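You operate a simulated robot arm through the tools that you are given. There is no shell and no other tool. Be economical: measure what you need, move in short steps, check, and stop when the job is done.

Carry out the task below with a simulated robot arm. There is one attempt and no reset: what you move stays moved.

Task
Put the pink carton on the top of the parts cabinet away on the ribs of the blue carton tray. Take the black fork bracket on the top of the parts cabinet and put it away in the inside of the shelf tray. Push the bottom blue drawer shut. Push the top blue drawer shut. Pull the lower bench drawer open. Any order will do.

Only the result counts: the job must be done as asked and must still hold three seconds after the hand-in. Knocking over, shifting, dropping, spilling or breaking anything else fails it.

Robot
A 7-joint arm with a fingered hand on a trunk, on a base that drives. Base frame: it is fixed to the floor where the robot stands at the start and does not move with it; the origin is under the middle of the robot, x ahead of it, y to its left, z up. Lengths are in m, angles in rad, forces in N, time in s.
Its first joint turns from -2.601 to 2.601 rad. Places, roughly: black fork bracket (8x5x4 cm) [0.7, -0.1, 0.9]; bottom blue drawer [0.6, -0.4, 0.2]; inside of the shelf tray (15x29 cm) [1.28, -1.04, 0.48]; lower bench drawer [-0.9, -6.4, 0.1]; pink carton [1, 0, 0.75]; ribs of the blue carton tray (25x16 cm) [2.06, -1.64, 0.8]; top blue drawer [0.7, -0.4, 0.7]. Payload 3.5 kg.
The TCP is the grasp point between the finger pads, 0.03 m short of the fingertips. In the tool frame z runs along the fingers and y along their closing line. The gripper opens to 0.104 m. The gripper's body begins 0.035 m behind the TCP. The gripper is a hand of 4 fingers: y runs from the thumb to the fingers, the wrist lies at [-0.015, -0.11, -0.186] in the tool frame, and closing takes about 1.5 s.
Orientation is that of the tool frame in the base frame, as a unit quaternion [w, x, y, z]. With the fingers straight down and the wrist toward the robot, the tool's x, y and z point along [0, 1, 0], [1, 0, 0] and [0, 0, -1] of the base frame.

Tools
- The arm moves only by the tool play_rows. Its arguments are lists of equal length, an entry for each row: "offset": the shift along the base's x, y, z in m, a list of three; "turn": the turn, a rotation vector about the base's x, y, z in rad, a list of three; "gripper": the closure, from 0 (fully open) to 1 (shut). In form: {"offset": [[dx, dy, dz], ...], "turn": [[rx, ry, rz], ...], "gripper": [gripper, ...]}. A call has 1 to 8 rows; each row is the pose to reach, as a shift and turn from the pose commanded when the call began. Rows are played at 5 a second. More than 0.05 m and 0.15 rad between two rows, or a gripper value outside its range, and nothing of the call is played. A pose out of reach is approached as far as the arm can. The call stops where the force on the tool passes 40 N (or 10 N more than at its start, if that is more) or the arm is blocked; 0.2 s more then pass. The fingers move at their own pace (about 0.045 m/s each) and stop on an object; they squeeze with about 22 N. The grip force told is the motor's: it shows also when the fingers shut on nothing. Time passes only in rows, and 0.2 s behind the last, so rows that repeat a pose let the fingers close. It gives the time, the measured TCP pose, the force on the tool (base axes), the opening and the grip force at its end, in the units of the frame above (readings bear some noise), with the torque about the TCP (base axes, N m) and any sound that the robot's microphone picked up.
- Cameras (640 x 400 px; columns grow to the right, rows downward): "scene" is now at [0.0442, 0.1226, 1.5166]; the picture's right is [-0.43, -0.91, 0.00], its down [-0.61, 0.29, -0.73] and it looks along [0.66, -0.31, -0.68] (base axes); focal length 275 px, centre (320, 200). "wrist" rides on the gripper at [0.061, -0.092, -0.13] in the tool frame; the picture's right is [-0.81, 0.28, -0.52], its down [-0.53, -0.71, 0.46] and it looks along [-0.24, 0.64, 0.72] (tool axes); focal length 275 px, centre (320, 200). There is no depth. A picture from a camera that has moved, and an enlarged one, comes with that camera's place and axes in the base frame and with its lens. The place of the scene camera against the robot may be out by one fixed shift of up to 0.025 m in any direction.
- get_image(camera): a new picture of that camera. No time passes.
- raise_lower(by): slides the trunk up (or, below 0, down) by that many m; the arm and the scene camera ride with it, the base frame stays. It gives what a move gives, with no picture.
- base_move(legs): drives the robot by 1 to 6 legs, each [ahead, left, turn to the left] in m, m and rad, along the robot's own axes; the way and the turn of a leg run together, so that a leg with both is an arc; at most 1.5 m and 3.142 rad a leg. The arm and the cameras ride along, it lands a little off, and it stops where it bumps. It gives what a move gives.
- set_grasp(shape): the hand has 4 fingers and takes this shape, open, in about a second: jaw (thumb against the fingers, like two jaws); tri (thumb and two fingers); tip (a fingertip pinch); poke (one finger out to press); point (the index stretched); flat (the hand flat); cup (the hand cupped); fist (a fist). The gripper value then closes the fingers along that shape, each until it touches; the sizes above hold for jaw. It gives what a move gives, with no picture.
- turn_head(pan, tilt): turns the head with the scene camera to pan (to the left, within 2.705 rad either way) and tilt (down, from -0.506 to 1.204), counted from straight ahead of the robot. It gives what a move gives.
- inspect(camera, box): a new picture of the part [left, top, right, bottom] of that camera's present view, enlarged. No time passes.
- close_job(): hands the job in; it is judged then, once.

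Work in short steps. Places have to be worked out from the pictures, the camera data and where the tool is seen: move nearer, look again, correct. Check each grasp and each placing, and mend what went wrong. You have 165 turns and 128 pictures in all, those below and enlarged ones among them. Open the gripper and draw the arm clear of the work before you hand the job in, unless the task says otherwise; then end with one line.

The tools are called after "Emit:" as name(argument=value, ...) on one line, values as JSON. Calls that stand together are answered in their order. play_rows: Moves the arm, as the interface text tells. Its arguments: {"type":"object","properties":{"offset":{"type":"array","items":{"type":"array","items":{"type":"number"}}},"turn":{"type":"array","items":{"type":"array","items":{"type":"number"}}},"gripper":{"type":"array","items":{"type":"number"}}},"required":["offset","turn","gripper"]} The other tools are called the same way: raise_lower (by) slides the trunk up or down; set_grasp (shape) gives the hand a shape; base_move (legs) drives the base; turn_head (pan, tilt) turns the head that bears the scene camera; get_image (camera) takes a picture; inspect (camera, box) takes an enlarged picture of a part of a camera's view; close_job () hands the job in.

At the start:

```text
time: 0.0
tcp_pos: [0.4845, -0.4398, 1.1532]
ee_rot: [0.0, 0.707, 0.707, 0.001]
force: [0.2, 0.5, 0.9]
ft_torque: [-0.03, 0.01, -0.01]
grip_width: 0.1035
grip_force: 0.0
shape: jaw
trunk travel left (down, up): [-0.55, 0.16]
robot x, y, heading: [-0.0014, 0.0054, 0.003]
head pan, tilt: [-0.44, 0.745]
```

scene: 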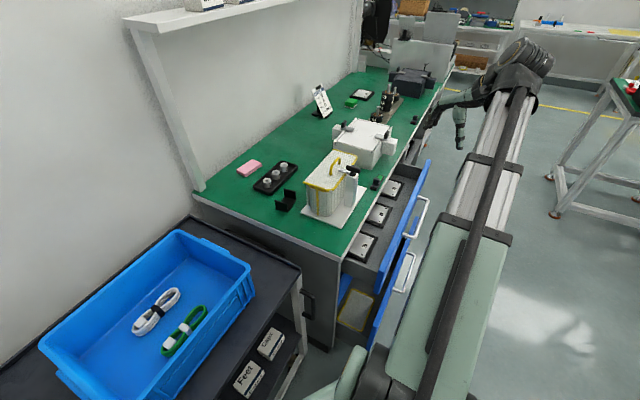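
wrist: 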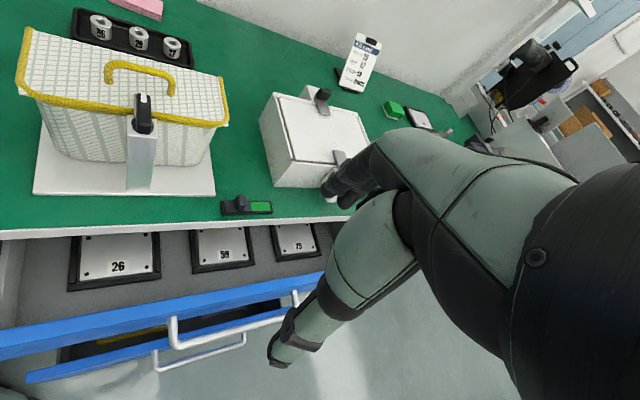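

I'll start by looking around, panning along the bench toward the shelf tray and carton tray.

Emit:
turn_head(pan=-0.75, tilt=0.35)

Emit:
get_image(camera="scene")

```text
time: 0.9
tcp_pos: [0.483, -0.4388, 1.1526]
ee_rot: [0.0, 0.707, 0.707, -0.001]
force: [-0.3, 0.0, 1.0]
ft_torque: [0.03, 0.0, 0.0]
grip_width: 0.1032
grip_force: 0.1
shape: jaw
trunk travel left (down, up): [-0.55, 0.16]
robot x, y, heading: [-0.0011, -0.0009, 0.003]
head pan, tilt: [-0.75, 0.351]
```

```text
125 pictures are left
camera scene: at [0.0372, 0.0945, 1.5518], right [-0.68, -0.73, 0.0], down [-0.25, 0.23, -0.94], along [0.69, -0.64, -0.34], focal length 275 px, centre (320, 200)
```

scene: 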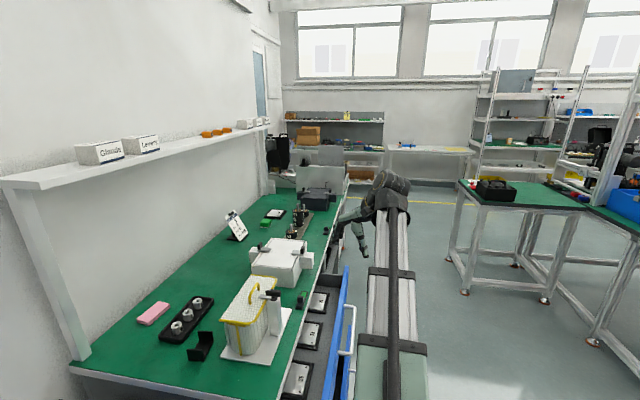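

The carton tray should project around (309,180) and the shelf tray around (318,261); I zoom there.

Emit:
inspect(camera="scene", box=[240, 130, 400, 230])

Emit:
inspect(camera="scene", box=[420, 60, 640, 200])

```text
4.00 times, centred on (320, 180) of scene
camera zoom: at [0.0372, 0.0945, 1.5518], right [-0.68, -0.73, 0.0], down [-0.25, 0.23, -0.94], along [0.69, -0.64, -0.34], focal length 1101 px, centre (320, 280)
```

zoom: 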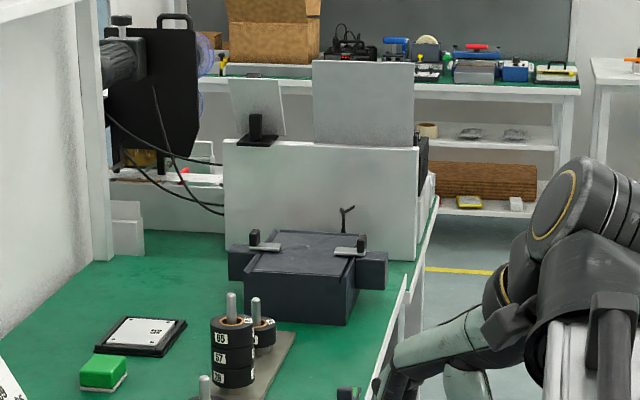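

```text
2.86 times, centred on (530, 130) of scene
camera zoom: at [0.0372, 0.0945, 1.5518], right [-0.68, -0.73, 0.0], down [-0.25, 0.23, -0.94], along [0.69, -0.64, -0.34], focal length 787 px, centre (-280, 400)
```

zoom: 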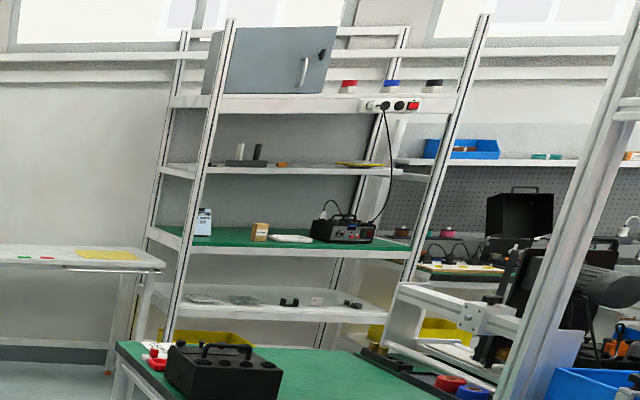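

I look closer at the bracket and carton from the head.

Emit:
turn_head(pan=-0.1, tilt=0.75)

Emit:
get_image(camera="scene")

Emit:
inspect(camera="scene", box=[280, 130, 440, 230])

```text
time: 1.9
tcp_pos: [0.4838, -0.4396, 1.1529]
ee_rot: [0.0, 0.708, 0.707, 0.0]
force: [0.0, 0.1, 0.3]
ft_torque: [0.0, 0.01, -0.01]
grip_width: 0.1037
grip_force: 0.1
shape: jaw
trunk travel left (down, up): [-0.55, 0.16]
robot x, y, heading: [-0.0042, -0.0018, -0.002]
head pan, tilt: [-0.099, 0.75]
```

```text
122 pictures are left
camera scene: at [0.0515, 0.1497, 1.5163], right [-0.1, -0.99, 0.0], down [-0.68, 0.07, -0.73], along [0.73, -0.07, -0.68], focal length 275 px, centre (320, 200)
```

scene: 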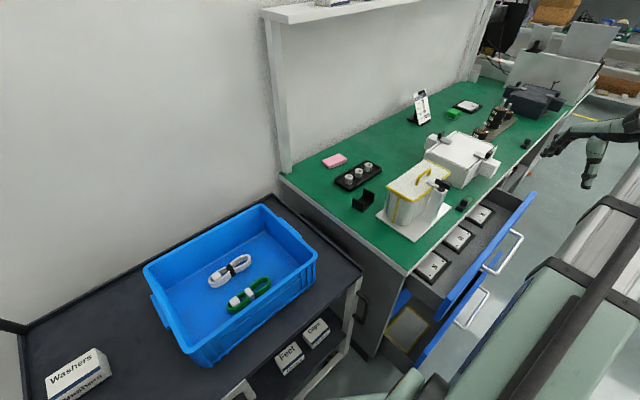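

```text
4.00 times, centred on (360, 180) of scene
camera zoom: at [0.0515, 0.1497, 1.5163], right [-0.1, -0.99, 0.0], down [-0.68, 0.07, -0.73], along [0.73, -0.07, -0.68], focal length 1101 px, centre (160, 280)
```

zoom: 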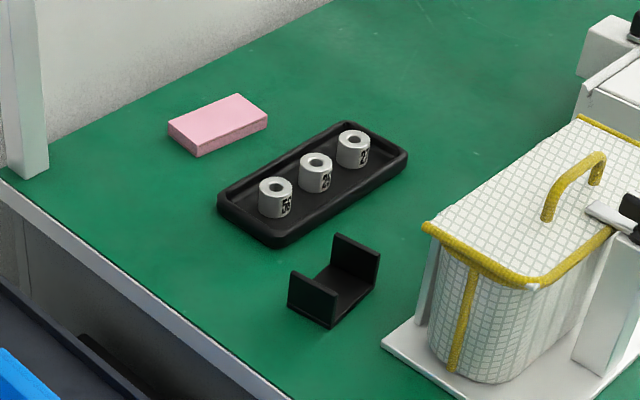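

Table height looks ~0.85. I bring the hand around the basket toward the bracket, still high, for wrist pictures.

Emit:
play_rows(offset=[[0.005, 0.048, 0.02], [0.01, 0.096, 0.04], [0.015, 0.144, 0.04], [0.02, 0.192, 0.04], [0.03, 0.24, 0.04], [0.05, 0.28, 0.04], [0.08, 0.31, 0.02], [0.12, 0.33, 0.0]], turn=[[0, 0, 0], [0, 0, 0], [0, 0, 0], [0, 0, 0], [0, 0, 0], [0, 0, 0], [0, 0, 0], [0, 0, 0]], gripper=[0, 0, 0, 0, 0, 0, 0, 0])

Emit:
get_image(camera="wrist")

Emit:
get_image(camera="scene")

```text
refused: row 1 steps farther than a row can; nothing moved
```

```text
120 pictures are left
camera wrist: at [0.3912, -0.3769, 1.2827], right [0.28, -0.81, 0.52], down [-0.71, -0.53, -0.46], along [0.64, -0.24, -0.72], focal length 275 px, centre (320, 200)
```

wrist: 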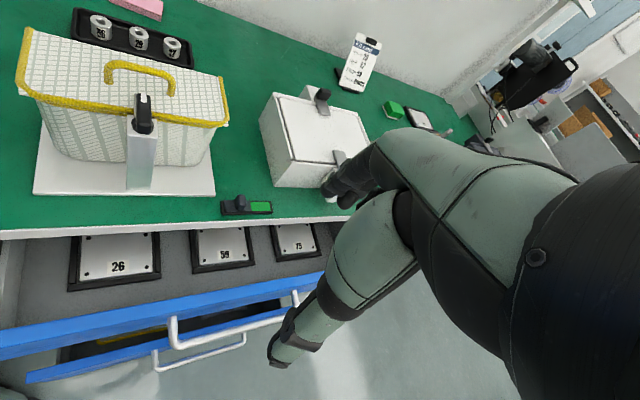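

```text
119 pictures are left
camera scene: at [0.0515, 0.1497, 1.5163], right [-0.1, -0.99, 0.0], down [-0.68, 0.07, -0.73], along [0.73, -0.07, -0.68], focal length 275 px, centre (320, 200)
```

scene: 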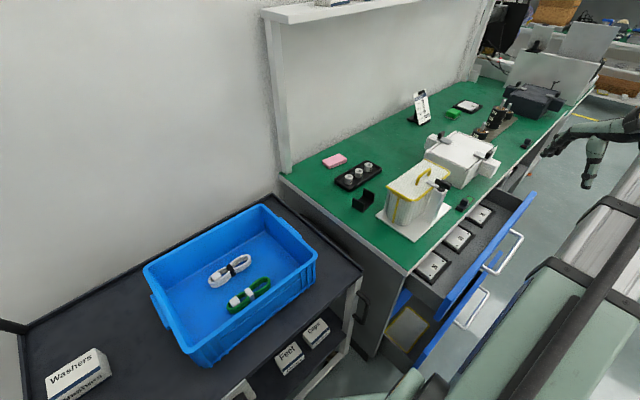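

Steps were too large; replaying with smaller ones.

Emit:
play_rows(offset=[[0.005, 0.042, 0.02], [0.01, 0.084, 0.04], [0.015, 0.13, 0.04], [0.02, 0.176, 0.04], [0.03, 0.22, 0.04], [0.05, 0.26, 0.04], [0.08, 0.295, 0.03], [0.11, 0.325, 0.01]], turn=[[0, 0, 0], [0, 0, 0], [0, 0, 0], [0, 0, 0], [0, 0, 0], [0, 0, 0], [0, 0, 0], [0, 0, 0]], gripper=[0, 0, 0, 0, 0, 0, 0, 0])

Emit:
get_image(camera="wrist")

Emit:
get_image(camera="scene")

```text
time: 3.7
tcp_pos: [0.5957, -0.1128, 1.1625]
ee_rot: [0.0, 0.707, 0.707, 0.0]
force: [0.3, 0.1, 0.4]
ft_torque: [-0.01, -0.02, 0.02]
grip_width: 0.1035
grip_force: 0.0
shape: jaw
trunk travel left (down, up): [-0.55, 0.16]
robot x, y, heading: [0.0001, -0.0006, 0.0]
head pan, tilt: [-0.099, 0.75]
```

```text
118 pictures are left
camera wrist: at [0.5029, -0.0506, 1.2932], right [0.27, -0.81, 0.52], down [-0.71, -0.53, -0.46], along [0.64, -0.24, -0.72], focal length 275 px, centre (320, 200)
```

wrist: 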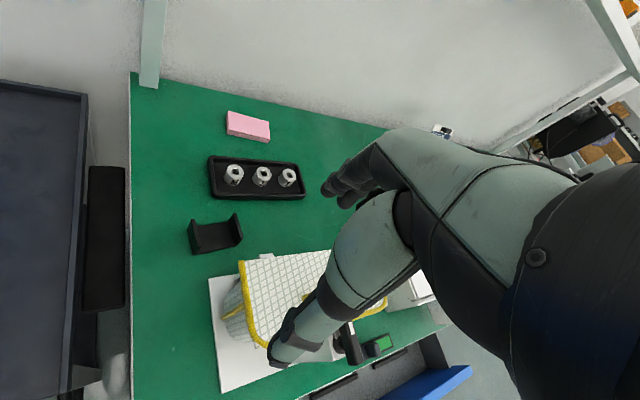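

```text
117 pictures are left
camera scene: at [0.0517, 0.1499, 1.5163], right [-0.1, -0.99, 0.0], down [-0.68, 0.07, -0.73], along [0.73, -0.07, -0.68], focal length 275 px, centre (320, 200)
```

scene: 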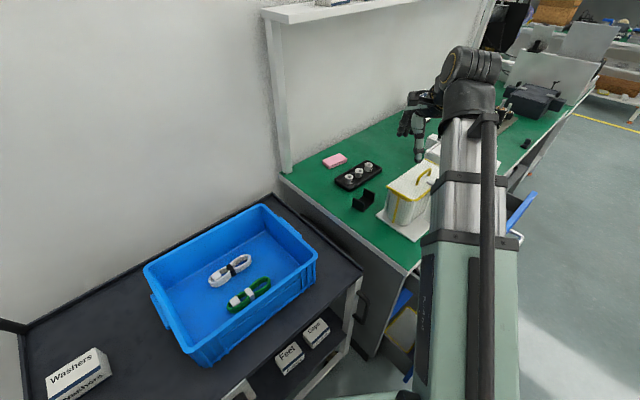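

Triangulation puts the bracket at about (0.684,-0.051), table ~0.875, long axis about -45°. I turn the hand to match and hover above.

Emit:
play_rows(offset=[[0.01, 0.01, 0], [0.03, 0.02, 0], [0.05, 0.04, 0], [0.07, 0.06, 0], [0.088, 0.061, -0.02], [0.088, 0.061, -0.05], [0.088, 0.061, -0.08]], turn=[[0, 0, -0.14], [0, 0, -0.28], [0, 0, -0.42], [0, 0, -0.56], [0, 0, -0.7], [0, 0, -0.8], [0, 0, -0.8]], gripper=[0, 0, 0, 0, 0, 0, 0])

Emit:
get_image(camera="wrist")

Emit:
inspect(camera="scene", box=[280, 100, 480, 225])

```text
time: 5.3
tcp_pos: [0.6799, -0.0538, 1.0827]
ee_rot: [0.0, 0.927, 0.375, 0.0]
force: [-0.3, -0.1, -0.2]
ft_torque: [0.0, -0.02, 0.02]
grip_width: 0.1036
grip_force: 0.0
shape: jaw
trunk travel left (down, up): [-0.55, 0.16]
robot x, y, heading: [0.0045, -0.0022, 0.004]
head pan, tilt: [-0.099, 0.75]
```

```text
116 pictures are left
camera wrist: at [0.6605, 0.0566, 1.2121], right [-0.39, -0.76, 0.52], down [-0.88, 0.14, -0.46], along [0.27, -0.63, -0.72], focal length 275 px, centre (320, 200)
```

wrist: 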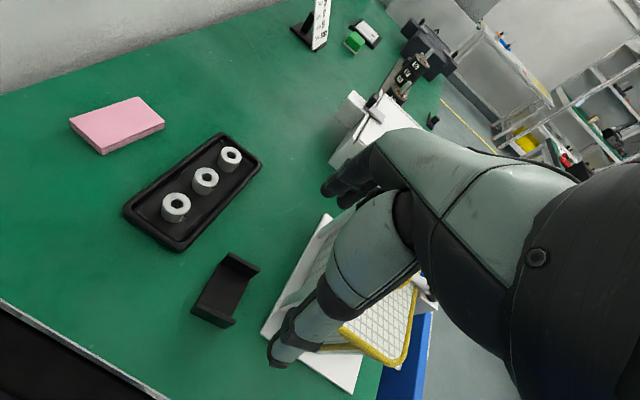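

```text
3.20 times, centred on (380, 162) of scene
camera zoom: at [0.0515, 0.1499, 1.5163], right [-0.1, -1.0, 0.0], down [-0.68, 0.07, -0.73], along [0.73, -0.07, -0.68], focal length 881 px, centre (128, 320)
```

zoom: 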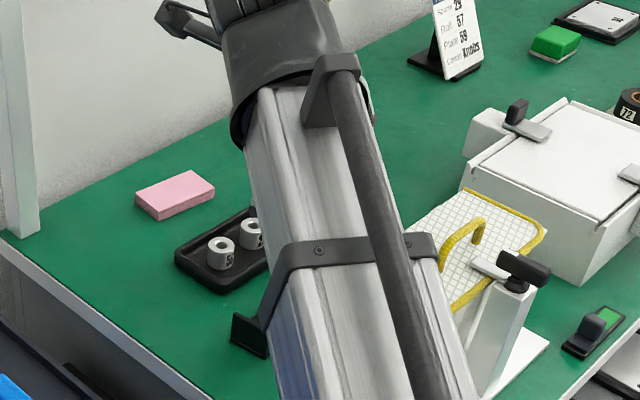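

Bracket refined to (0.695,-0.051), aligned with the hand. I shift over it and descend partway, then check.

Emit:
play_rows(offset=[[0.015, 0.003, -0.03], [0.015, 0.003, -0.07], [0.015, 0.003, -0.11], [0.015, 0.003, -0.14]], turn=[[0, 0, 0], [0, 0, 0], [0, 0, 0], [0, 0, 0]], gripper=[0, 0, 0, 0])

Emit:
get_image(camera="wrist")

```text
time: 6.3
tcp_pos: [0.6966, -0.0509, 0.9422]
ee_rot: [0.0, 0.927, 0.375, 0.0]
force: [-0.1, -0.5, 0.2]
ft_torque: [0.0, 0.0, 0.0]
grip_width: 0.1035
grip_force: 0.0
shape: jaw
trunk travel left (down, up): [-0.55, 0.16]
robot x, y, heading: [-0.0027, -0.0005, 0.001]
head pan, tilt: [-0.099, 0.75]
```

```text
114 pictures are left
camera wrist: at [0.6757, 0.0591, 1.0725], right [-0.39, -0.76, 0.52], down [-0.88, 0.14, -0.46], along [0.27, -0.63, -0.72], focal length 275 px, centre (320, 200)
```

wrist: 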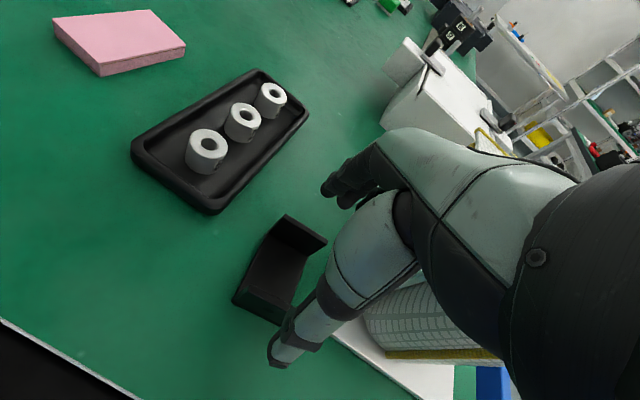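

The bracket centre is about (0.697,-0.042); I nudge +y, descend to z≈0.905 and close.

Emit:
play_rows(offset=[[0.0, 0.009, 0.0], [0.0, 0.009, -0.02], [0.0, 0.009, -0.037], [0.0, 0.009, -0.037]], turn=[[0, 0, 0], [0, 0, 0], [0, 0, 0], [0, 0, 0]], gripper=[0, 0, 0, 0])

Emit:
get_image(camera="wrist")

```text
time: 7.3
tcp_pos: [0.6977, -0.0418, 0.9043]
ee_rot: [0.0, 0.927, 0.376, 0.0]
force: [0.1, -0.8, 0.2]
ft_torque: [0.0, 0.01, 0.04]
grip_width: 0.1035
grip_force: 0.0
shape: jaw
trunk travel left (down, up): [-0.55, 0.16]
robot x, y, heading: [-0.0018, 0.0012, -0.005]
head pan, tilt: [-0.099, 0.75]
```

```text
113 pictures are left
camera wrist: at [0.6763, 0.0682, 1.0352], right [-0.39, -0.76, 0.52], down [-0.88, 0.14, -0.46], along [0.27, -0.63, -0.72], focal length 275 px, centre (320, 200)
```

wrist: 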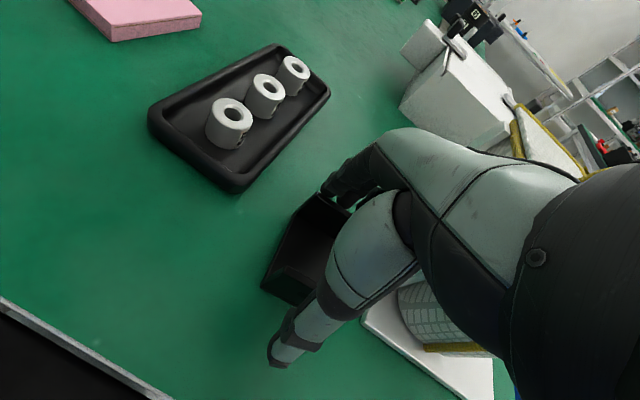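

Bracket sits between thumb and fingers. Closing.

Emit:
play_rows(offset=[[0, 0, 0], [0, 0, 0], [0, 0, 0], [0, 0, 0], [0, 0, 0], [0, 0, 0], [0, 0, 0], [0, 0, 0]], turn=[[0, 0, 0], [0, 0, 0], [0, 0, 0], [0, 0, 0], [0, 0, 0], [0, 0, 0], [0, 0, 0], [0, 0, 0]], gripper=[1, 1, 1, 1, 1, 1, 1, 1])

Emit:
get_image(camera="wrist")

```text
time: 9.1
tcp_pos: [0.6963, -0.0412, 0.9046]
ee_rot: [0.0, 0.927, 0.376, 0.0]
force: [1.1, 0.3, 0.5]
ft_torque: [-0.04, 0.03, -0.01]
grip_width: 0.0642
grip_force: 22.1
shape: jaw
trunk travel left (down, up): [-0.55, 0.16]
robot x, y, heading: [-0.0055, 0.003, 0.003]
head pan, tilt: [-0.099, 0.75]
```

```text
112 pictures are left
camera wrist: at [0.6764, 0.0681, 1.0354], right [-0.39, -0.76, 0.52], down [-0.88, 0.14, -0.46], along [0.27, -0.63, -0.72], focal length 275 px, centre (320, 200)
```

wrist: 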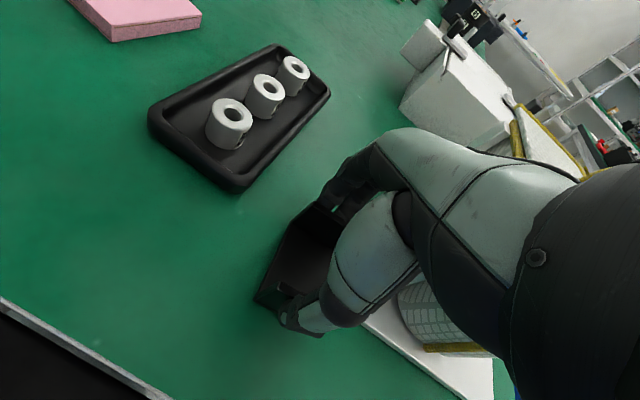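

Gripped at 64 mm, matching the bracket. Lift.

Emit:
play_rows(offset=[[0, 0, 0.02], [0, 0, 0.06], [0, 0, 0.1], [0, 0, 0.14], [-0.01, 0.01, 0.18], [-0.03, 0.02, 0.22]], turn=[[0, 0, 0], [0, 0, 0], [0, 0, 0], [0, 0, 0], [0, 0, 0], [0, 0, 0]], gripper=[1, 1, 1, 1, 1, 1])

Emit:
get_image(camera="wrist")

```text
time: 10.5
tcp_pos: [0.6669, -0.0214, 1.1221]
ee_rot: [0.0, 0.927, 0.376, 0.001]
force: [0.6, 0.6, -0.3]
ft_torque: [0.0, -0.01, -0.04]
grip_width: 0.0644
grip_force: 22.0
shape: jaw
trunk travel left (down, up): [-0.55, 0.16]
robot x, y, heading: [-0.0034, 0.002, 0.001]
head pan, tilt: [-0.099, 0.75]
```

```text
111 pictures are left
camera wrist: at [0.646, 0.0883, 1.2523], right [-0.39, -0.76, 0.52], down [-0.88, 0.14, -0.46], along [0.27, -0.63, -0.72], focal length 275 px, centre (320, 200)
```

wrist: 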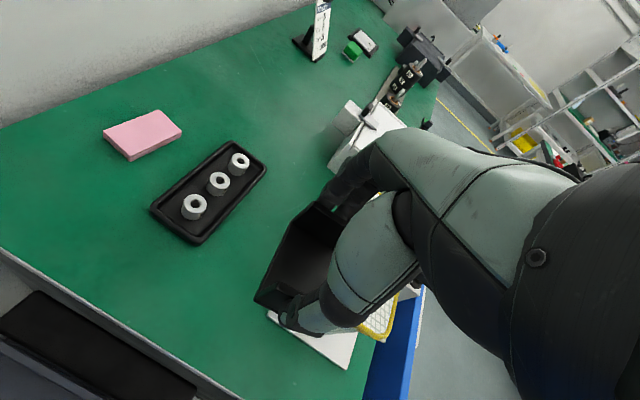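

Bracket is held. I raise the trunk and back away from the bench so I can see along it and find the shelf tray.

Emit:
raise_lower(by=0.12)

Emit:
base_move(legs=[[-0.28, -0.5, 0], [0, -0.2, 0.3]])

Emit:
turn_head(pan=-0.6, tilt=0.4)

Emit:
get_image(camera="scene")

```text
time: 12.0
tcp_pos: [0.6661, -0.0222, 1.2418]
ee_rot: [0.0, 0.927, 0.376, 0.001]
force: [-1.2, 0.5, -1.1]
ft_torque: [0.01, 0.01, 0.02]
grip_width: 0.0645
grip_force: 21.7
shape: jaw
trunk travel left (down, up): [-0.67, 0.04]
robot x, y, heading: [-0.0038, 0.0019, -0.002]
head pan, tilt: [-0.099, 0.75]
```

```text
time: 16.4
tcp_pos: [0.3894, -0.521, 1.2405]
ee_rot: [0.0, 0.861, 0.509, 0.0]
force: [-0.3, -1.2, -1.1]
ft_torque: [0.03, -0.01, 0.01]
grip_width: 0.0643
grip_force: 22.4
shape: jaw
trunk travel left (down, up): [-0.67, 0.04]
robot x, y, heading: [-0.2542, -0.6944, 0.303]
head pan, tilt: [-0.099, 0.75]
```

```text
time: 17.4
tcp_pos: [0.389, -0.5198, 1.2418]
ee_rot: [0.0, 0.861, 0.509, 0.0]
force: [-0.7, -0.2, -1.1]
ft_torque: [0.02, 0.02, -0.01]
grip_width: 0.0641
grip_force: 22.4
shape: jaw
trunk travel left (down, up): [-0.67, 0.04]
robot x, y, heading: [-0.2556, -0.6967, 0.3]
head pan, tilt: [-0.6, 0.4]
```

```text
110 pictures are left
camera scene: at [-0.2454, -0.5841, 1.6673], right [-0.3, -0.95, 0.0], down [-0.37, 0.12, -0.92], along [0.88, -0.27, -0.39], focal length 275 px, centre (320, 200)
```

scene: 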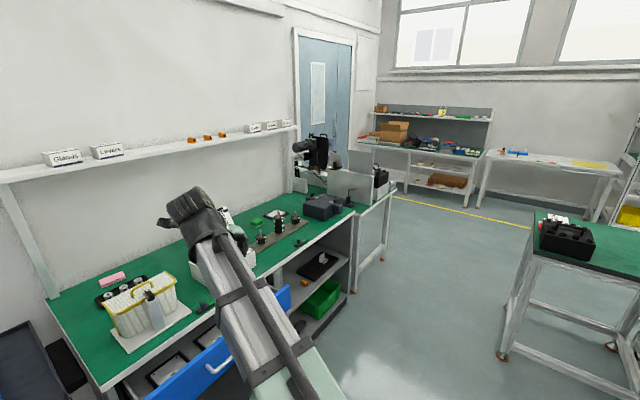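

The bench has open shelves at its right end with a black tray. Zooming there and on the table beyond.

Emit:
inspect(camera="scene", box=[240, 210, 400, 310])

Emit:
inspect(camera="scene", box=[250, 120, 410, 220])

```text
4.00 times, centred on (320, 260) of scene
camera zoom: at [-0.2454, -0.5841, 1.6673], right [-0.3, -0.95, 0.0], down [-0.37, 0.12, -0.92], along [0.88, -0.27, -0.39], focal length 1101 px, centre (320, -40)
```

zoom: 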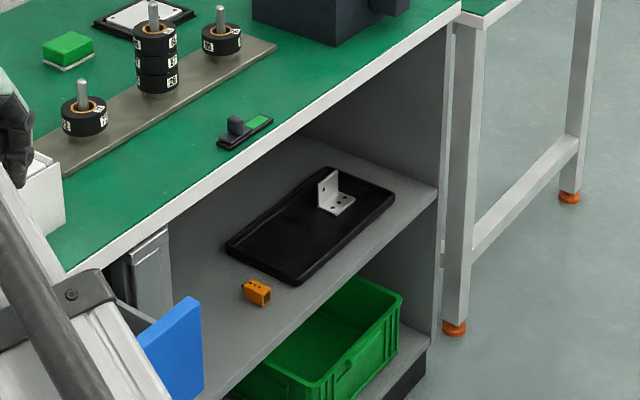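

```text
4.00 times, centred on (330, 170) of scene
camera zoom: at [-0.2454, -0.5841, 1.6673], right [-0.3, -0.95, 0.0], down [-0.37, 0.12, -0.92], along [0.88, -0.27, -0.39], focal length 1101 px, centre (280, 320)
```

zoom: 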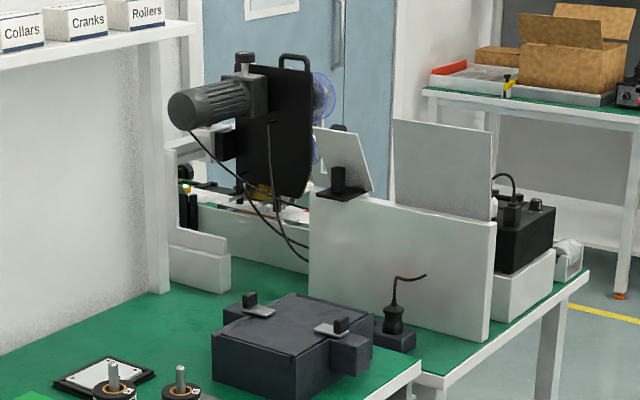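

Shelf tray fits z≈0.48, centre ≈(1.31,-1.04), with an L-bracket in its right part; free space is the left part, target ≈(1.257,-0.994). I square the hand to the robot, turn to face the bench, and drive along it.

Emit:
play_rows(offset=[[0, 0, 0], [0, 0, 0], [0, 0, 0], [0, 0, 0], [0, 0, 0], [0, 0, 0]], turn=[[0, 0, 0.14], [0, 0, 0.28], [0, 0, 0.42], [0, 0, 0.56], [0, 0, 0.7], [0, 0, 0.79]], gripper=[1, 1, 1, 1, 1, 1])

Emit:
base_move(legs=[[0, 0, 0.33], [0, -1.13, 0]])

Emit:
turn_head(pan=0.0, tilt=0.75)

Emit:
get_image(camera="scene")

```text
time: 18.8
tcp_pos: [0.3902, -0.5197, 1.2412]
ee_rot: [0.0, 0.598, 0.802, 0.0]
force: [-0.5, -0.6, -1.2]
ft_torque: [0.04, -0.01, 0.01]
grip_width: 0.0643
grip_force: 22.1
shape: jaw
trunk travel left (down, up): [-0.67, 0.04]
robot x, y, heading: [-0.2547, -0.6941, 0.296]
head pan, tilt: [-0.6, 0.4]
```

```text
time: 25.6
tcp_pos: [0.967, -1.252, 1.2414]
ee_rot: [0.0, 0.464, 0.886, -0.001]
force: [-0.5, -0.5, -1.0]
ft_torque: [0.01, 0.01, 0.01]
grip_width: 0.0643
grip_force: 21.9
shape: jaw
trunk travel left (down, up): [-0.67, 0.04]
robot x, y, heading: [0.4078, -1.617, 0.618]
head pan, tilt: [-0.6, 0.4]
```

```text
time: 26.6
tcp_pos: [0.9646, -1.2514, 1.2412]
ee_rot: [0.0, 0.464, 0.886, 0.0]
force: [0.0, 0.4, -1.7]
ft_torque: [0.02, 0.0, -0.01]
grip_width: 0.0643
grip_force: 22.1
shape: jaw
trunk travel left (down, up): [-0.67, 0.04]
robot x, y, heading: [0.4082, -1.6216, 0.616]
head pan, tilt: [0.0, 0.75]
```

```text
107 pictures are left
camera scene: at [0.3561, -1.469, 1.6363], right [0.58, -0.82, 0.0], down [-0.56, -0.39, -0.73], along [0.6, 0.42, -0.68], focal length 275 px, centre (320, 200)
```

scene: 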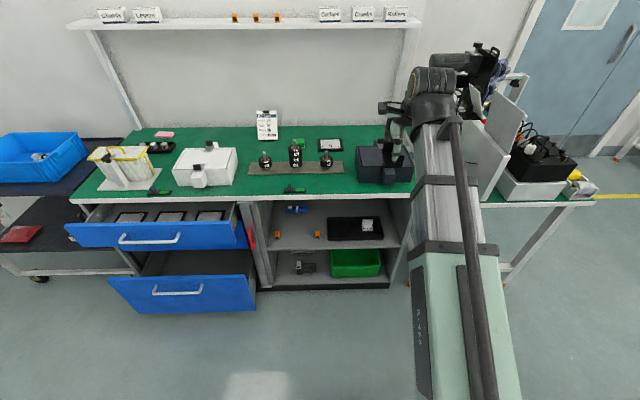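

Clear view: tray at ≈(1.30,-1.04), hand 0.23 m in front of the bench edge. Lower the trunk here, then drive in under the bench top.

Emit:
raise_lower(by=-0.62)

Emit:
get_image(camera="scene")

Emit:
get_image(camera="wrist")

```text
refused: -0.62 is not a number from -0.4 to 0.4
```

```text
106 pictures are left
camera scene: at [0.3561, -1.469, 1.6363], right [0.58, -0.82, 0.0], down [-0.56, -0.39, -0.73], along [0.6, 0.42, -0.68], focal length 275 px, centre (320, 200)
```

scene: 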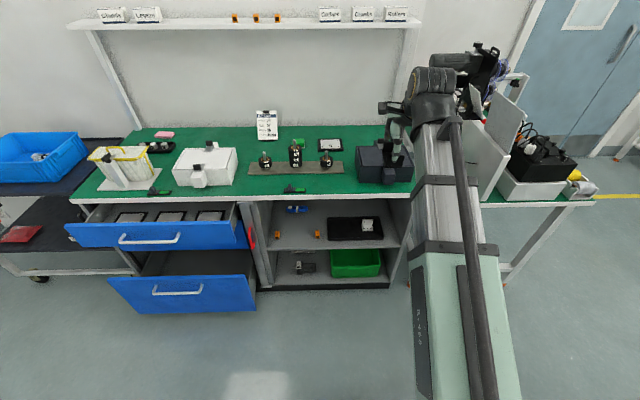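

```text
105 pictures are left
camera wrist: at [0.8555, -1.252, 1.3718], right [0.69, -0.51, 0.52], down [-0.28, -0.84, -0.46], along [0.67, 0.17, -0.72], focal length 275 px, centre (320, 200)
```

wrist: 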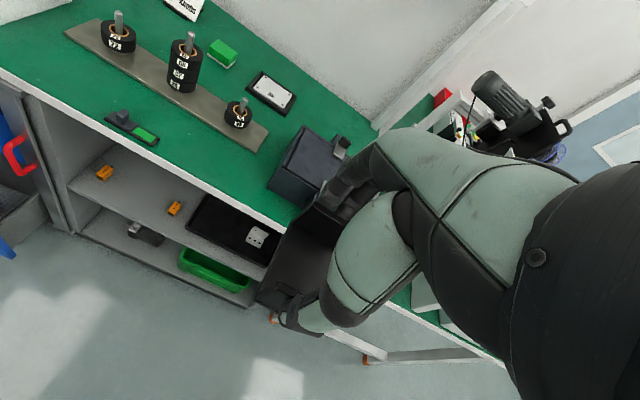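

Lowering in two steps.

Emit:
raise_lower(by=-0.32)

Emit:
raise_lower(by=-0.3)

Emit:
get_image(camera="scene")

Emit:
get_image(camera="wrist")

```text
time: 29.8
tcp_pos: [0.9667, -1.2519, 0.9216]
ee_rot: [-0.001, 0.465, 0.886, 0.0]
force: [0.9, 1.3, -1.6]
ft_torque: [-0.02, 0.03, -0.02]
grip_width: 0.0643
grip_force: 21.8
shape: jaw
trunk travel left (down, up): [-0.35, 0.36]
robot x, y, heading: [0.4082, -1.6185, 0.612]
head pan, tilt: [0.0, 0.75]
```

```text
time: 32.8
tcp_pos: [0.9657, -1.2512, 0.6213]
ee_rot: [-0.001, 0.465, 0.886, 0.0]
force: [0.7, 0.0, -0.9]
ft_torque: [0.06, 0.03, 0.0]
grip_width: 0.0642
grip_force: 22.1
shape: jaw
trunk travel left (down, up): [-0.05, 0.66]
robot x, y, heading: [0.4099, -1.6157, 0.61]
head pan, tilt: [0.0, 0.75]
```

```text
104 pictures are left
camera scene: at [0.356, -1.469, 1.0163], right [0.58, -0.82, 0.0], down [-0.56, -0.39, -0.73], along [0.6, 0.42, -0.68], focal length 275 px, centre (320, 200)
```

scene: 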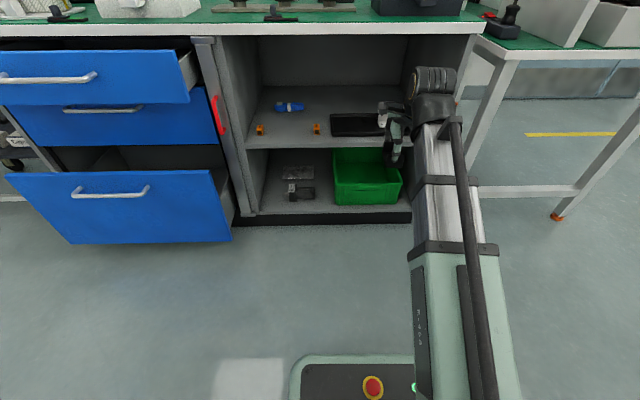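

```text
103 pictures are left
camera wrist: at [0.8554, -1.252, 0.7519], right [0.69, -0.51, 0.52], down [-0.28, -0.84, -0.46], along [0.67, 0.17, -0.72], focal length 275 px, centre (320, 200)
```

wrist: 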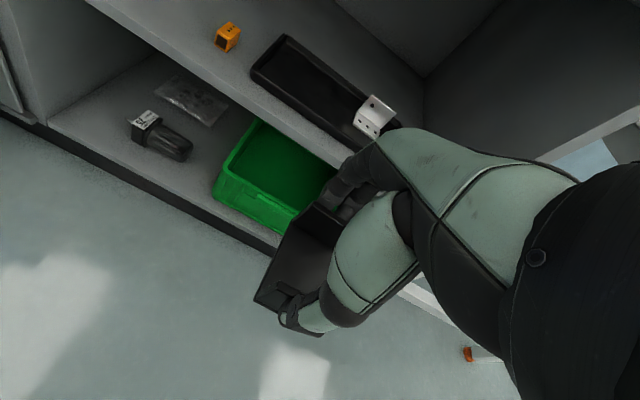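

Wrist view puts the tray's free left zone centre at ≈(1.223,-0.996). I tilt the hand slightly inward (lowers the wrist), lower to z≈0.56, then drive in.

Emit:
play_rows(offset=[[0, 0, -0.02], [0, 0, -0.04], [0, 0, -0.06]], turn=[[0.05, -0.072, 0], [0.1, -0.144, 0], [0.1425, -0.205, 0]], gripper=[1, 1, 1])

Emit:
base_move(legs=[[0, 0.06, 0], [0.25, 0, 0]])

Emit:
get_image(camera="scene")

Emit:
get_image(camera="wrist")

```text
time: 33.6
tcp_pos: [0.9657, -1.2515, 0.5625]
ee_rot: [0.057, 0.461, 0.879, 0.112]
force: [0.0, 0.0, -1.7]
ft_torque: [-0.02, 0.03, 0.01]
grip_width: 0.0645
grip_force: 22.0
shape: jaw
trunk travel left (down, up): [-0.05, 0.66]
robot x, y, heading: [0.4085, -1.6151, 0.612]
head pan, tilt: [0.0, 0.75]
```

```text
time: 36.0
tcp_pos: [1.1361, -1.0605, 0.562]
ee_rot: [0.058, 0.462, 0.878, 0.11]
force: [-0.8, -0.9, -1.2]
ft_torque: [-0.02, 0.02, -0.02]
grip_width: 0.0642
grip_force: 21.4
shape: jaw
trunk travel left (down, up): [-0.05, 0.66]
robot x, y, heading: [0.5771, -1.4273, 0.612]
head pan, tilt: [0.0, 0.75]
```

```text
102 pictures are left
camera scene: at [0.5249, -1.2763, 1.0163], right [0.58, -0.82, 0.0], down [-0.56, -0.39, -0.73], along [0.6, 0.42, -0.68], focal length 275 px, centre (320, 200)
```

scene: 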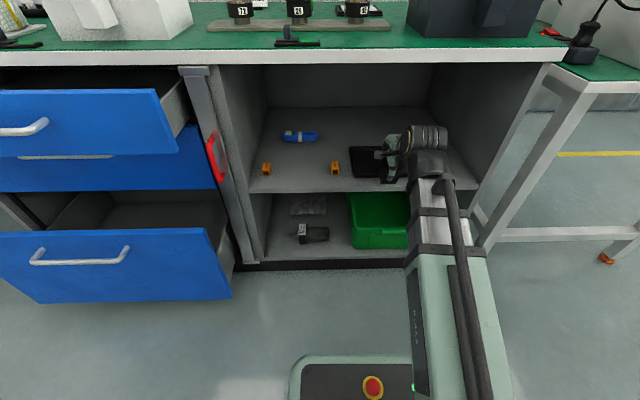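

```text
101 pictures are left
camera wrist: at [1.0, -1.0766, 0.6653], right [0.57, -0.59, 0.57], down [-0.17, -0.77, -0.62], along [0.8, 0.26, -0.54], focal length 275 px, centre (320, 200)
```

wrist: 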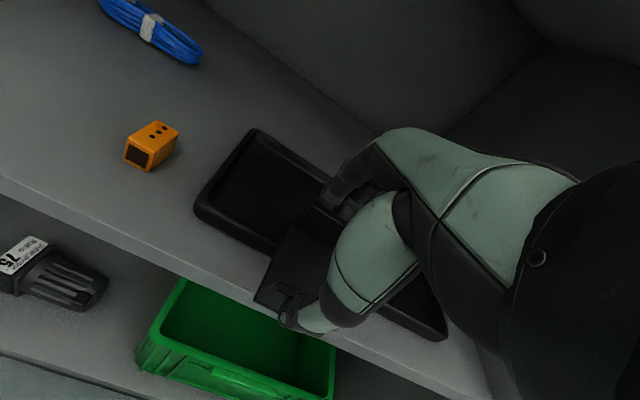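

Tray corners agree with the earlier estimate; 0.112 m remains straight ahead. I move in with the arm.

Emit:
play_rows(offset=[[0.03, 0.022, 0], [0.06, 0.044, 0], [0.09, 0.067, 0]], turn=[[0, 0, 0], [0, 0, 0], [0, 0, 0]], gripper=[1, 1, 1])

Emit:
get_image(camera="wrist")

Emit:
get_image(camera="scene")

```text
time: 36.8
tcp_pos: [1.2254, -0.9911, 0.5628]
ee_rot: [0.058, 0.462, 0.878, 0.111]
force: [0.3, -0.2, -1.7]
ft_torque: [-0.02, 0.01, -0.03]
grip_width: 0.0641
grip_force: 22.2
shape: jaw
trunk travel left (down, up): [-0.05, 0.66]
robot x, y, heading: [0.5781, -1.4227, 0.612]
head pan, tilt: [0.0, 0.75]
```

```text
100 pictures are left
camera wrist: at [1.089, -1.0079, 0.6665], right [0.57, -0.59, 0.57], down [-0.17, -0.77, -0.62], along [0.8, 0.26, -0.54], focal length 275 px, centre (320, 200)
```

wrist: 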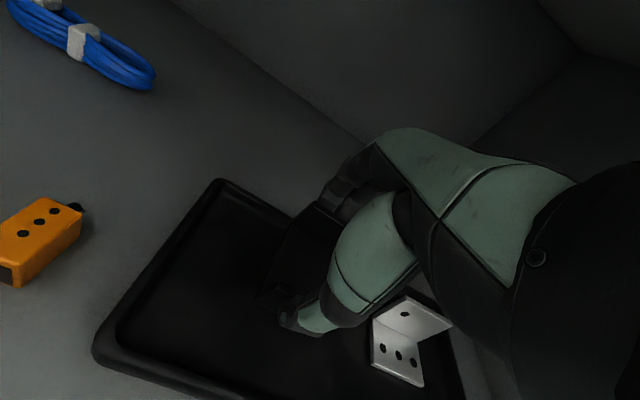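

```text
99 pictures are left
camera scene: at [0.5248, -1.2763, 1.0163], right [0.58, -0.82, 0.0], down [-0.56, -0.39, -0.73], along [0.6, 0.42, -0.68], focal length 275 px, centre (320, 200)
```

scene: 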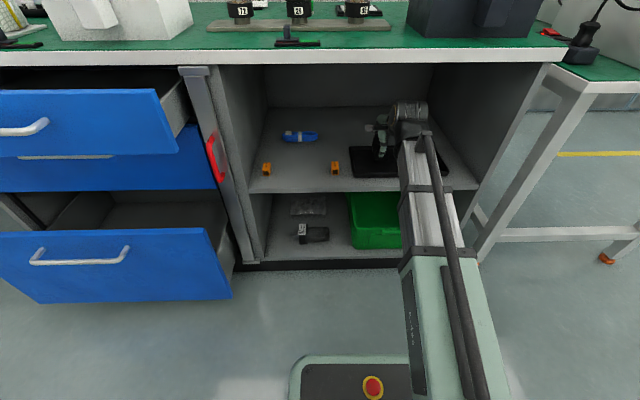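

Bracket is over the free zone, ~7 cm from the L-bracket. I straighten the hand while lowering until light contact.

Emit:
play_rows(offset=[[0, 0, -0.01], [0, 0, -0.02], [0, 0, -0.026], [0, 0, -0.03]], turn=[[-0.06, 0.087, 0], [-0.11, 0.16, 0], [-0.1425, 0.205, 0], [-0.1425, 0.205, 0]], gripper=[1, 1, 1, 1])

Emit:
play_rows(offset=[[0, 0, -0.005], [0, 0, -0.01], [0, 0, -0.015]], turn=[[0, 0, 0], [0, 0, 0], [0, 0, 0]], gripper=[1, 1, 1])

Emit:
get_image(camera="wrist")

```text
time: 37.8
tcp_pos: [1.226, -0.9927, 0.5322]
ee_rot: [-0.001, 0.465, 0.885, -0.001]
force: [0.8, 0.2, -1.0]
ft_torque: [-0.01, 0.01, 0.02]
grip_width: 0.0642
grip_force: 21.9
shape: jaw
trunk travel left (down, up): [-0.05, 0.66]
robot x, y, heading: [0.5797, -1.4252, 0.609]
head pan, tilt: [0.0, 0.75]
```

```text
time: 38.6
tcp_pos: [1.2252, -0.9924, 0.5199]
ee_rot: [0.001, 0.466, 0.885, 0.003]
force: [1.4, 2.0, 29.6]
ft_torque: [-0.03, -0.03, -0.01]
grip_width: 0.0627
grip_force: 22.4
shape: jaw
trunk travel left (down, up): [-0.05, 0.66]
robot x, y, heading: [0.5776, -1.4241, 0.616]
head pan, tilt: [0.0, 0.75]
```

```text
98 pictures are left
camera wrist: at [1.1136, -0.9938, 0.6495], right [0.68, -0.51, 0.52], down [-0.28, -0.84, -0.46], along [0.67, 0.17, -0.72], focal length 275 px, centre (320, 200)
```

wrist: 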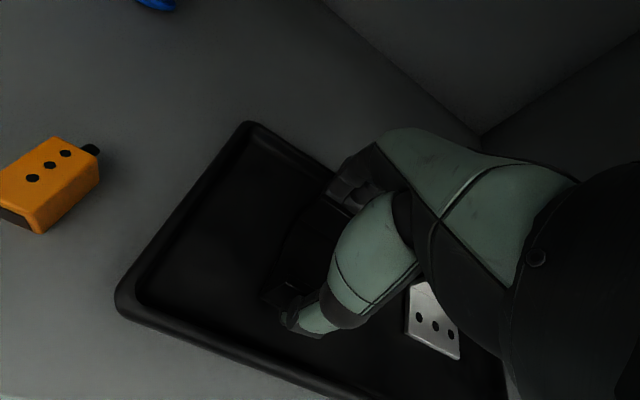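

Contact made (30 N). I ease up 3 mm and open partly.

Emit:
play_rows(offset=[[0, 0, 0.004], [0, 0, 0.004], [0, 0, 0.004], [0, 0, 0.004], [0, 0, 0.004]], turn=[[0, 0, 0], [0, 0, 0], [0, 0, 0], [0, 0, 0], [0, 0, 0]], gripper=[1, 0.2, 0.15, 0.15, 0.15])

Emit:
get_image(camera="wrist")

```text
time: 39.8
tcp_pos: [1.2243, -0.9927, 0.5209]
ee_rot: [0.0, 0.466, 0.885, 0.0]
force: [0.1, 0.1, -0.5]
ft_torque: [0.02, -0.04, 0.02]
grip_width: 0.0881
grip_force: 0.1
shape: jaw
trunk travel left (down, up): [-0.05, 0.66]
robot x, y, heading: [0.5775, -1.4263, 0.611]
head pan, tilt: [0.0, 0.75]
```

```text
97 pictures are left
camera wrist: at [1.1146, -0.9932, 0.651], right [0.69, -0.51, 0.52], down [-0.29, -0.84, -0.45], along [0.67, 0.16, -0.72], focal length 275 px, centre (320, 200)
```

wrist: 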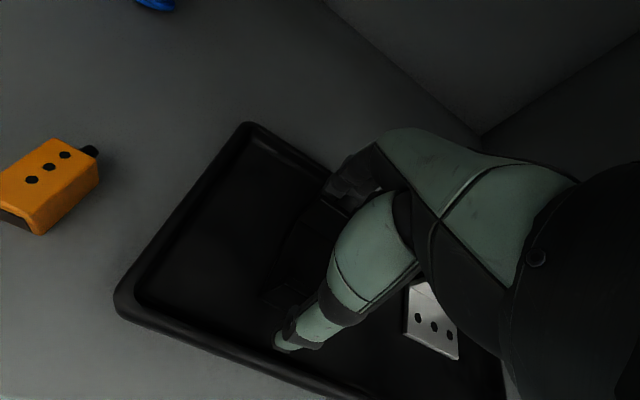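

Released. I raise with a slight tilt to keep the wrist under the bench top, then pull out.

Emit:
play_rows(offset=[[0, 0, 0.01], [0, 0, 0.02], [0, 0, 0.035], [0, 0, 0.045], [-0.01, -0.007, 0.05]], turn=[[0, 0, 0], [0, 0, 0], [0.057, -0.082, 0], [0.114, -0.164, 0], [0.1425, -0.205, 0]], gripper=[0, 0, 0, 0, 0])

Emit:
play_rows(offset=[[-0.03, -0.022, 0], [-0.06, -0.044, 0], [-0.09, -0.067, 0]], turn=[[0, 0, 0], [0, 0, 0], [0, 0, 0]], gripper=[0, 0, 0])

Emit:
get_image(camera="wrist")

```text
time: 41.0
tcp_pos: [1.2152, -0.9997, 0.571]
ee_rot: [0.058, 0.461, 0.878, 0.112]
force: [0.6, -0.5, -0.1]
ft_torque: [-0.01, 0.01, -0.01]
grip_width: 0.1041
grip_force: 0.0
shape: jaw
trunk travel left (down, up): [-0.05, 0.66]
robot x, y, heading: [0.576, -1.4244, 0.614]
head pan, tilt: [0.0, 0.75]
```

```text
time: 41.8
tcp_pos: [1.1257, -1.066, 0.5727]
ee_rot: [0.058, 0.46, 0.879, 0.11]
force: [0.1, 0.3, -0.5]
ft_torque: [-0.01, 0.0, -0.01]
grip_width: 0.1037
grip_force: 0.0
shape: jaw
trunk travel left (down, up): [-0.05, 0.66]
robot x, y, heading: [0.577, -1.4263, 0.615]
head pan, tilt: [0.0, 0.75]
```

```text
96 pictures are left
camera wrist: at [0.9905, -1.0834, 0.6766], right [0.57, -0.59, 0.57], down [-0.17, -0.77, -0.62], along [0.8, 0.26, -0.54], focal length 275 px, centre (320, 200)
```

wrist: 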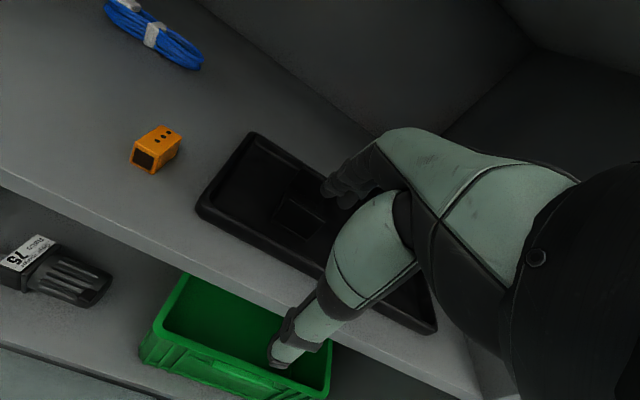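

Bracket sits in the tray. I back off and head to the drawers.

Emit:
base_move(legs=[[-0.45, 0, 0], [0, 0.75, 0]])

Emit:
get_image(camera="scene")

```text
time: 48.1
tcp_pos: [0.3246, -0.7241, 0.573]
ee_rot: [0.058, 0.46, 0.879, 0.111]
force: [0.0, -1.0, 0.1]
ft_torque: [0.01, 0.04, 0.01]
grip_width: 0.1033
grip_force: 0.0
shape: jaw
trunk travel left (down, up): [-0.05, 0.66]
robot x, y, heading: [-0.2215, -1.0847, 0.62]
head pan, tilt: [0.0, 0.75]
```

```text
95 pictures are left
camera scene: at [-0.2754, -0.9365, 1.0163], right [0.58, -0.82, 0.0], down [-0.56, -0.39, -0.73], along [0.6, 0.42, -0.68], focal length 275 px, centre (320, 200)
```

scene: 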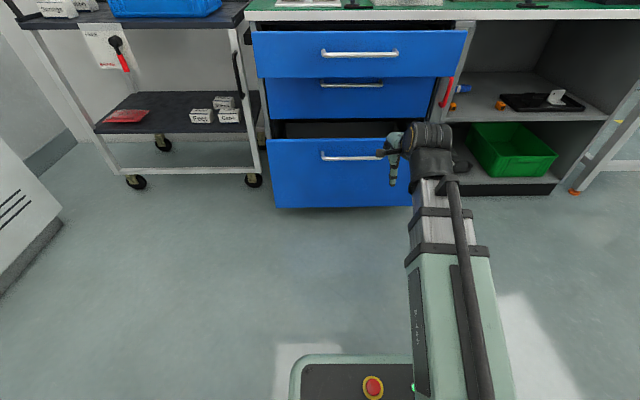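

I'm squarely in front of the drawers: bottom drawer face ≈0.94 m ahead, z 0.1–0.46. I close the hand and lower it to push below the handle.

Emit:
play_rows(offset=[[-0.005, 0.005, -0.045], [-0.01, 0.01, -0.09], [-0.015, 0.015, -0.135], [-0.02, 0.02, -0.18], [-0.024, 0.025, -0.225], [-0.026, 0.03, -0.27], [-0.028, 0.035, -0.31]], turn=[[0.02, -0.03, 0], [0.04, -0.06, 0], [0.06, -0.09, 0], [0.08, -0.12, 0], [0.1, -0.15, 0], [0.12, -0.18, 0], [0.1425, -0.205, 0]], gripper=[1, 1, 1, 1, 1, 1, 1])

Emit:
get_image(camera="scene")

```text
time: 49.7
tcp_pos: [0.2976, -0.6896, 0.2693]
ee_rot: [0.111, 0.45, 0.859, 0.217]
force: [0.4, -0.4, -0.5]
ft_torque: [0.02, 0.02, 0.01]
grip_width: 0.0001
grip_force: 20.7
shape: jaw
out of reach, approached as far as the arm can: row 7
trunk travel left (down, up): [-0.05, 0.66]
robot x, y, heading: [-0.223, -1.0857, 0.614]
head pan, tilt: [0.0, 0.75]
```

```text
94 pictures are left
camera scene: at [-0.2754, -0.9365, 1.0163], right [0.58, -0.82, 0.0], down [-0.56, -0.39, -0.73], along [0.6, 0.42, -0.68], focal length 275 px, centre (320, 200)
```

scene: 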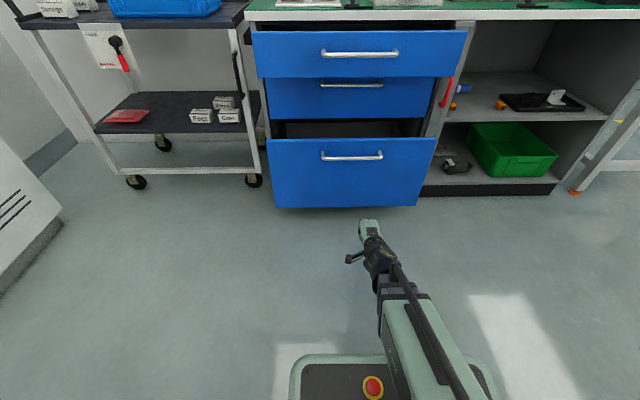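

Drawer face centre is straight ahead. Drive 0.2 m closer, then push with the arm.

Emit:
base_move(legs=[[0.2, 0, 0]])

Emit:
play_rows(offset=[[0.03, 0.022, 0], [0.06, 0.044, 0], [0.09, 0.066, 0], [0.12, 0.088, 0], [0.15, 0.11, 0]], turn=[[0, 0, 0], [0, 0, 0], [0, 0, 0], [0, 0, 0], [0, 0, 0]], gripper=[1, 1, 1, 1, 1])

Emit:
get_image(camera="scene")

```text
time: 51.3
tcp_pos: [0.4635, -0.5765, 0.2706]
ee_rot: [0.114, 0.452, 0.858, 0.215]
force: [-0.2, -0.3, -0.2]
ft_torque: [-0.04, 0.01, 0.0]
grip_width: 0.0
grip_force: 21.7
shape: jaw
trunk travel left (down, up): [-0.05, 0.66]
robot x, y, heading: [-0.0573, -0.97, 0.617]
head pan, tilt: [0.0, 0.75]
```

```text
time: 52.5
tcp_pos: [0.6133, -0.4669, 0.2694]
ee_rot: [0.115, 0.452, 0.858, 0.216]
force: [-0.1, -0.2, -0.5]
ft_torque: [0.02, -0.01, 0.0]
grip_width: 0.0002
grip_force: 21.9
shape: jaw
trunk travel left (down, up): [-0.05, 0.66]
robot x, y, heading: [-0.0578, -0.9687, 0.609]
head pan, tilt: [0.0, 0.75]
```

```text
93 pictures are left
camera scene: at [-0.1105, -0.8203, 1.0163], right [0.57, -0.82, 0.0], down [-0.56, -0.39, -0.73], along [0.6, 0.42, -0.68], focal length 275 px, centre (320, 200)
```

scene: 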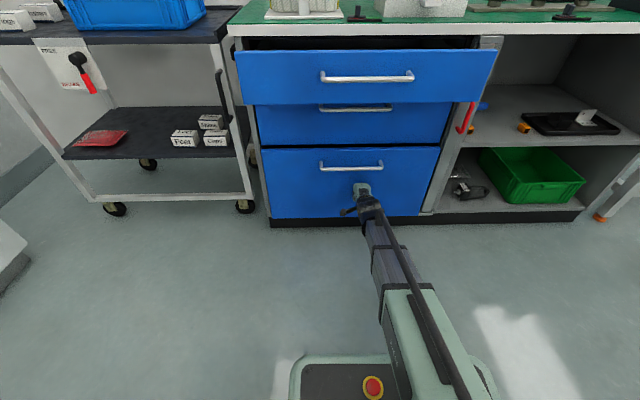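

The bottom drawer has slid in, still no resistance. Push on gently until it stops.

Emit:
play_rows(offset=[[0.016, 0.012, 0], [0.032, 0.023, 0], [0.048, 0.035, 0], [0.064, 0.046, 0], [0.08, 0.058, 0]], turn=[[0, 0, 0], [0, 0, 0], [0, 0, 0], [0, 0, 0], [0, 0, 0]], gripper=[1, 1, 1, 1, 1])

Emit:
get_image(camera="scene")

```text
time: 53.3
tcp_pos: [0.6517, -0.4401, 0.2719]
ee_rot: [0.114, 0.452, 0.858, 0.214]
force: [-19.7, -13.8, 8.4]
ft_torque: [0.31, -0.67, -0.27]
grip_width: 0.0
grip_force: 22.0
shape: jaw
trunk travel left (down, up): [-0.05, 0.66]
robot x, y, heading: [-0.0595, -0.9712, 0.612]
head pan, tilt: [0.0, 0.75]
stopped in row 3: the force on the tool passed its limit at 60 N (the readings are from after the stop); the commanded pose is now the measured one
```

```text
92 pictures are left
camera scene: at [-0.1119, -0.8212, 1.0164], right [0.57, -0.82, 0.0], down [-0.56, -0.39, -0.73], along [0.6, 0.42, -0.68], focal length 275 px, centre (320, 200)
```

scene: 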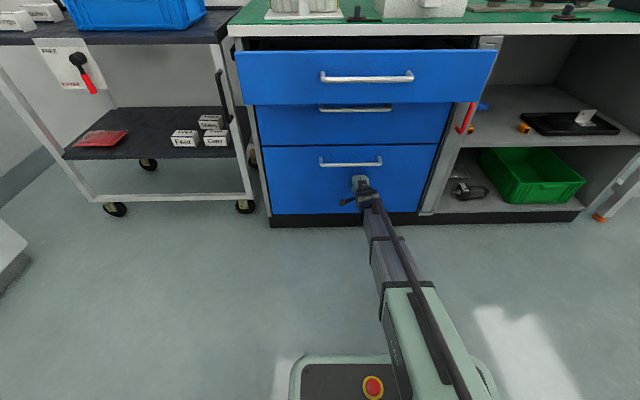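

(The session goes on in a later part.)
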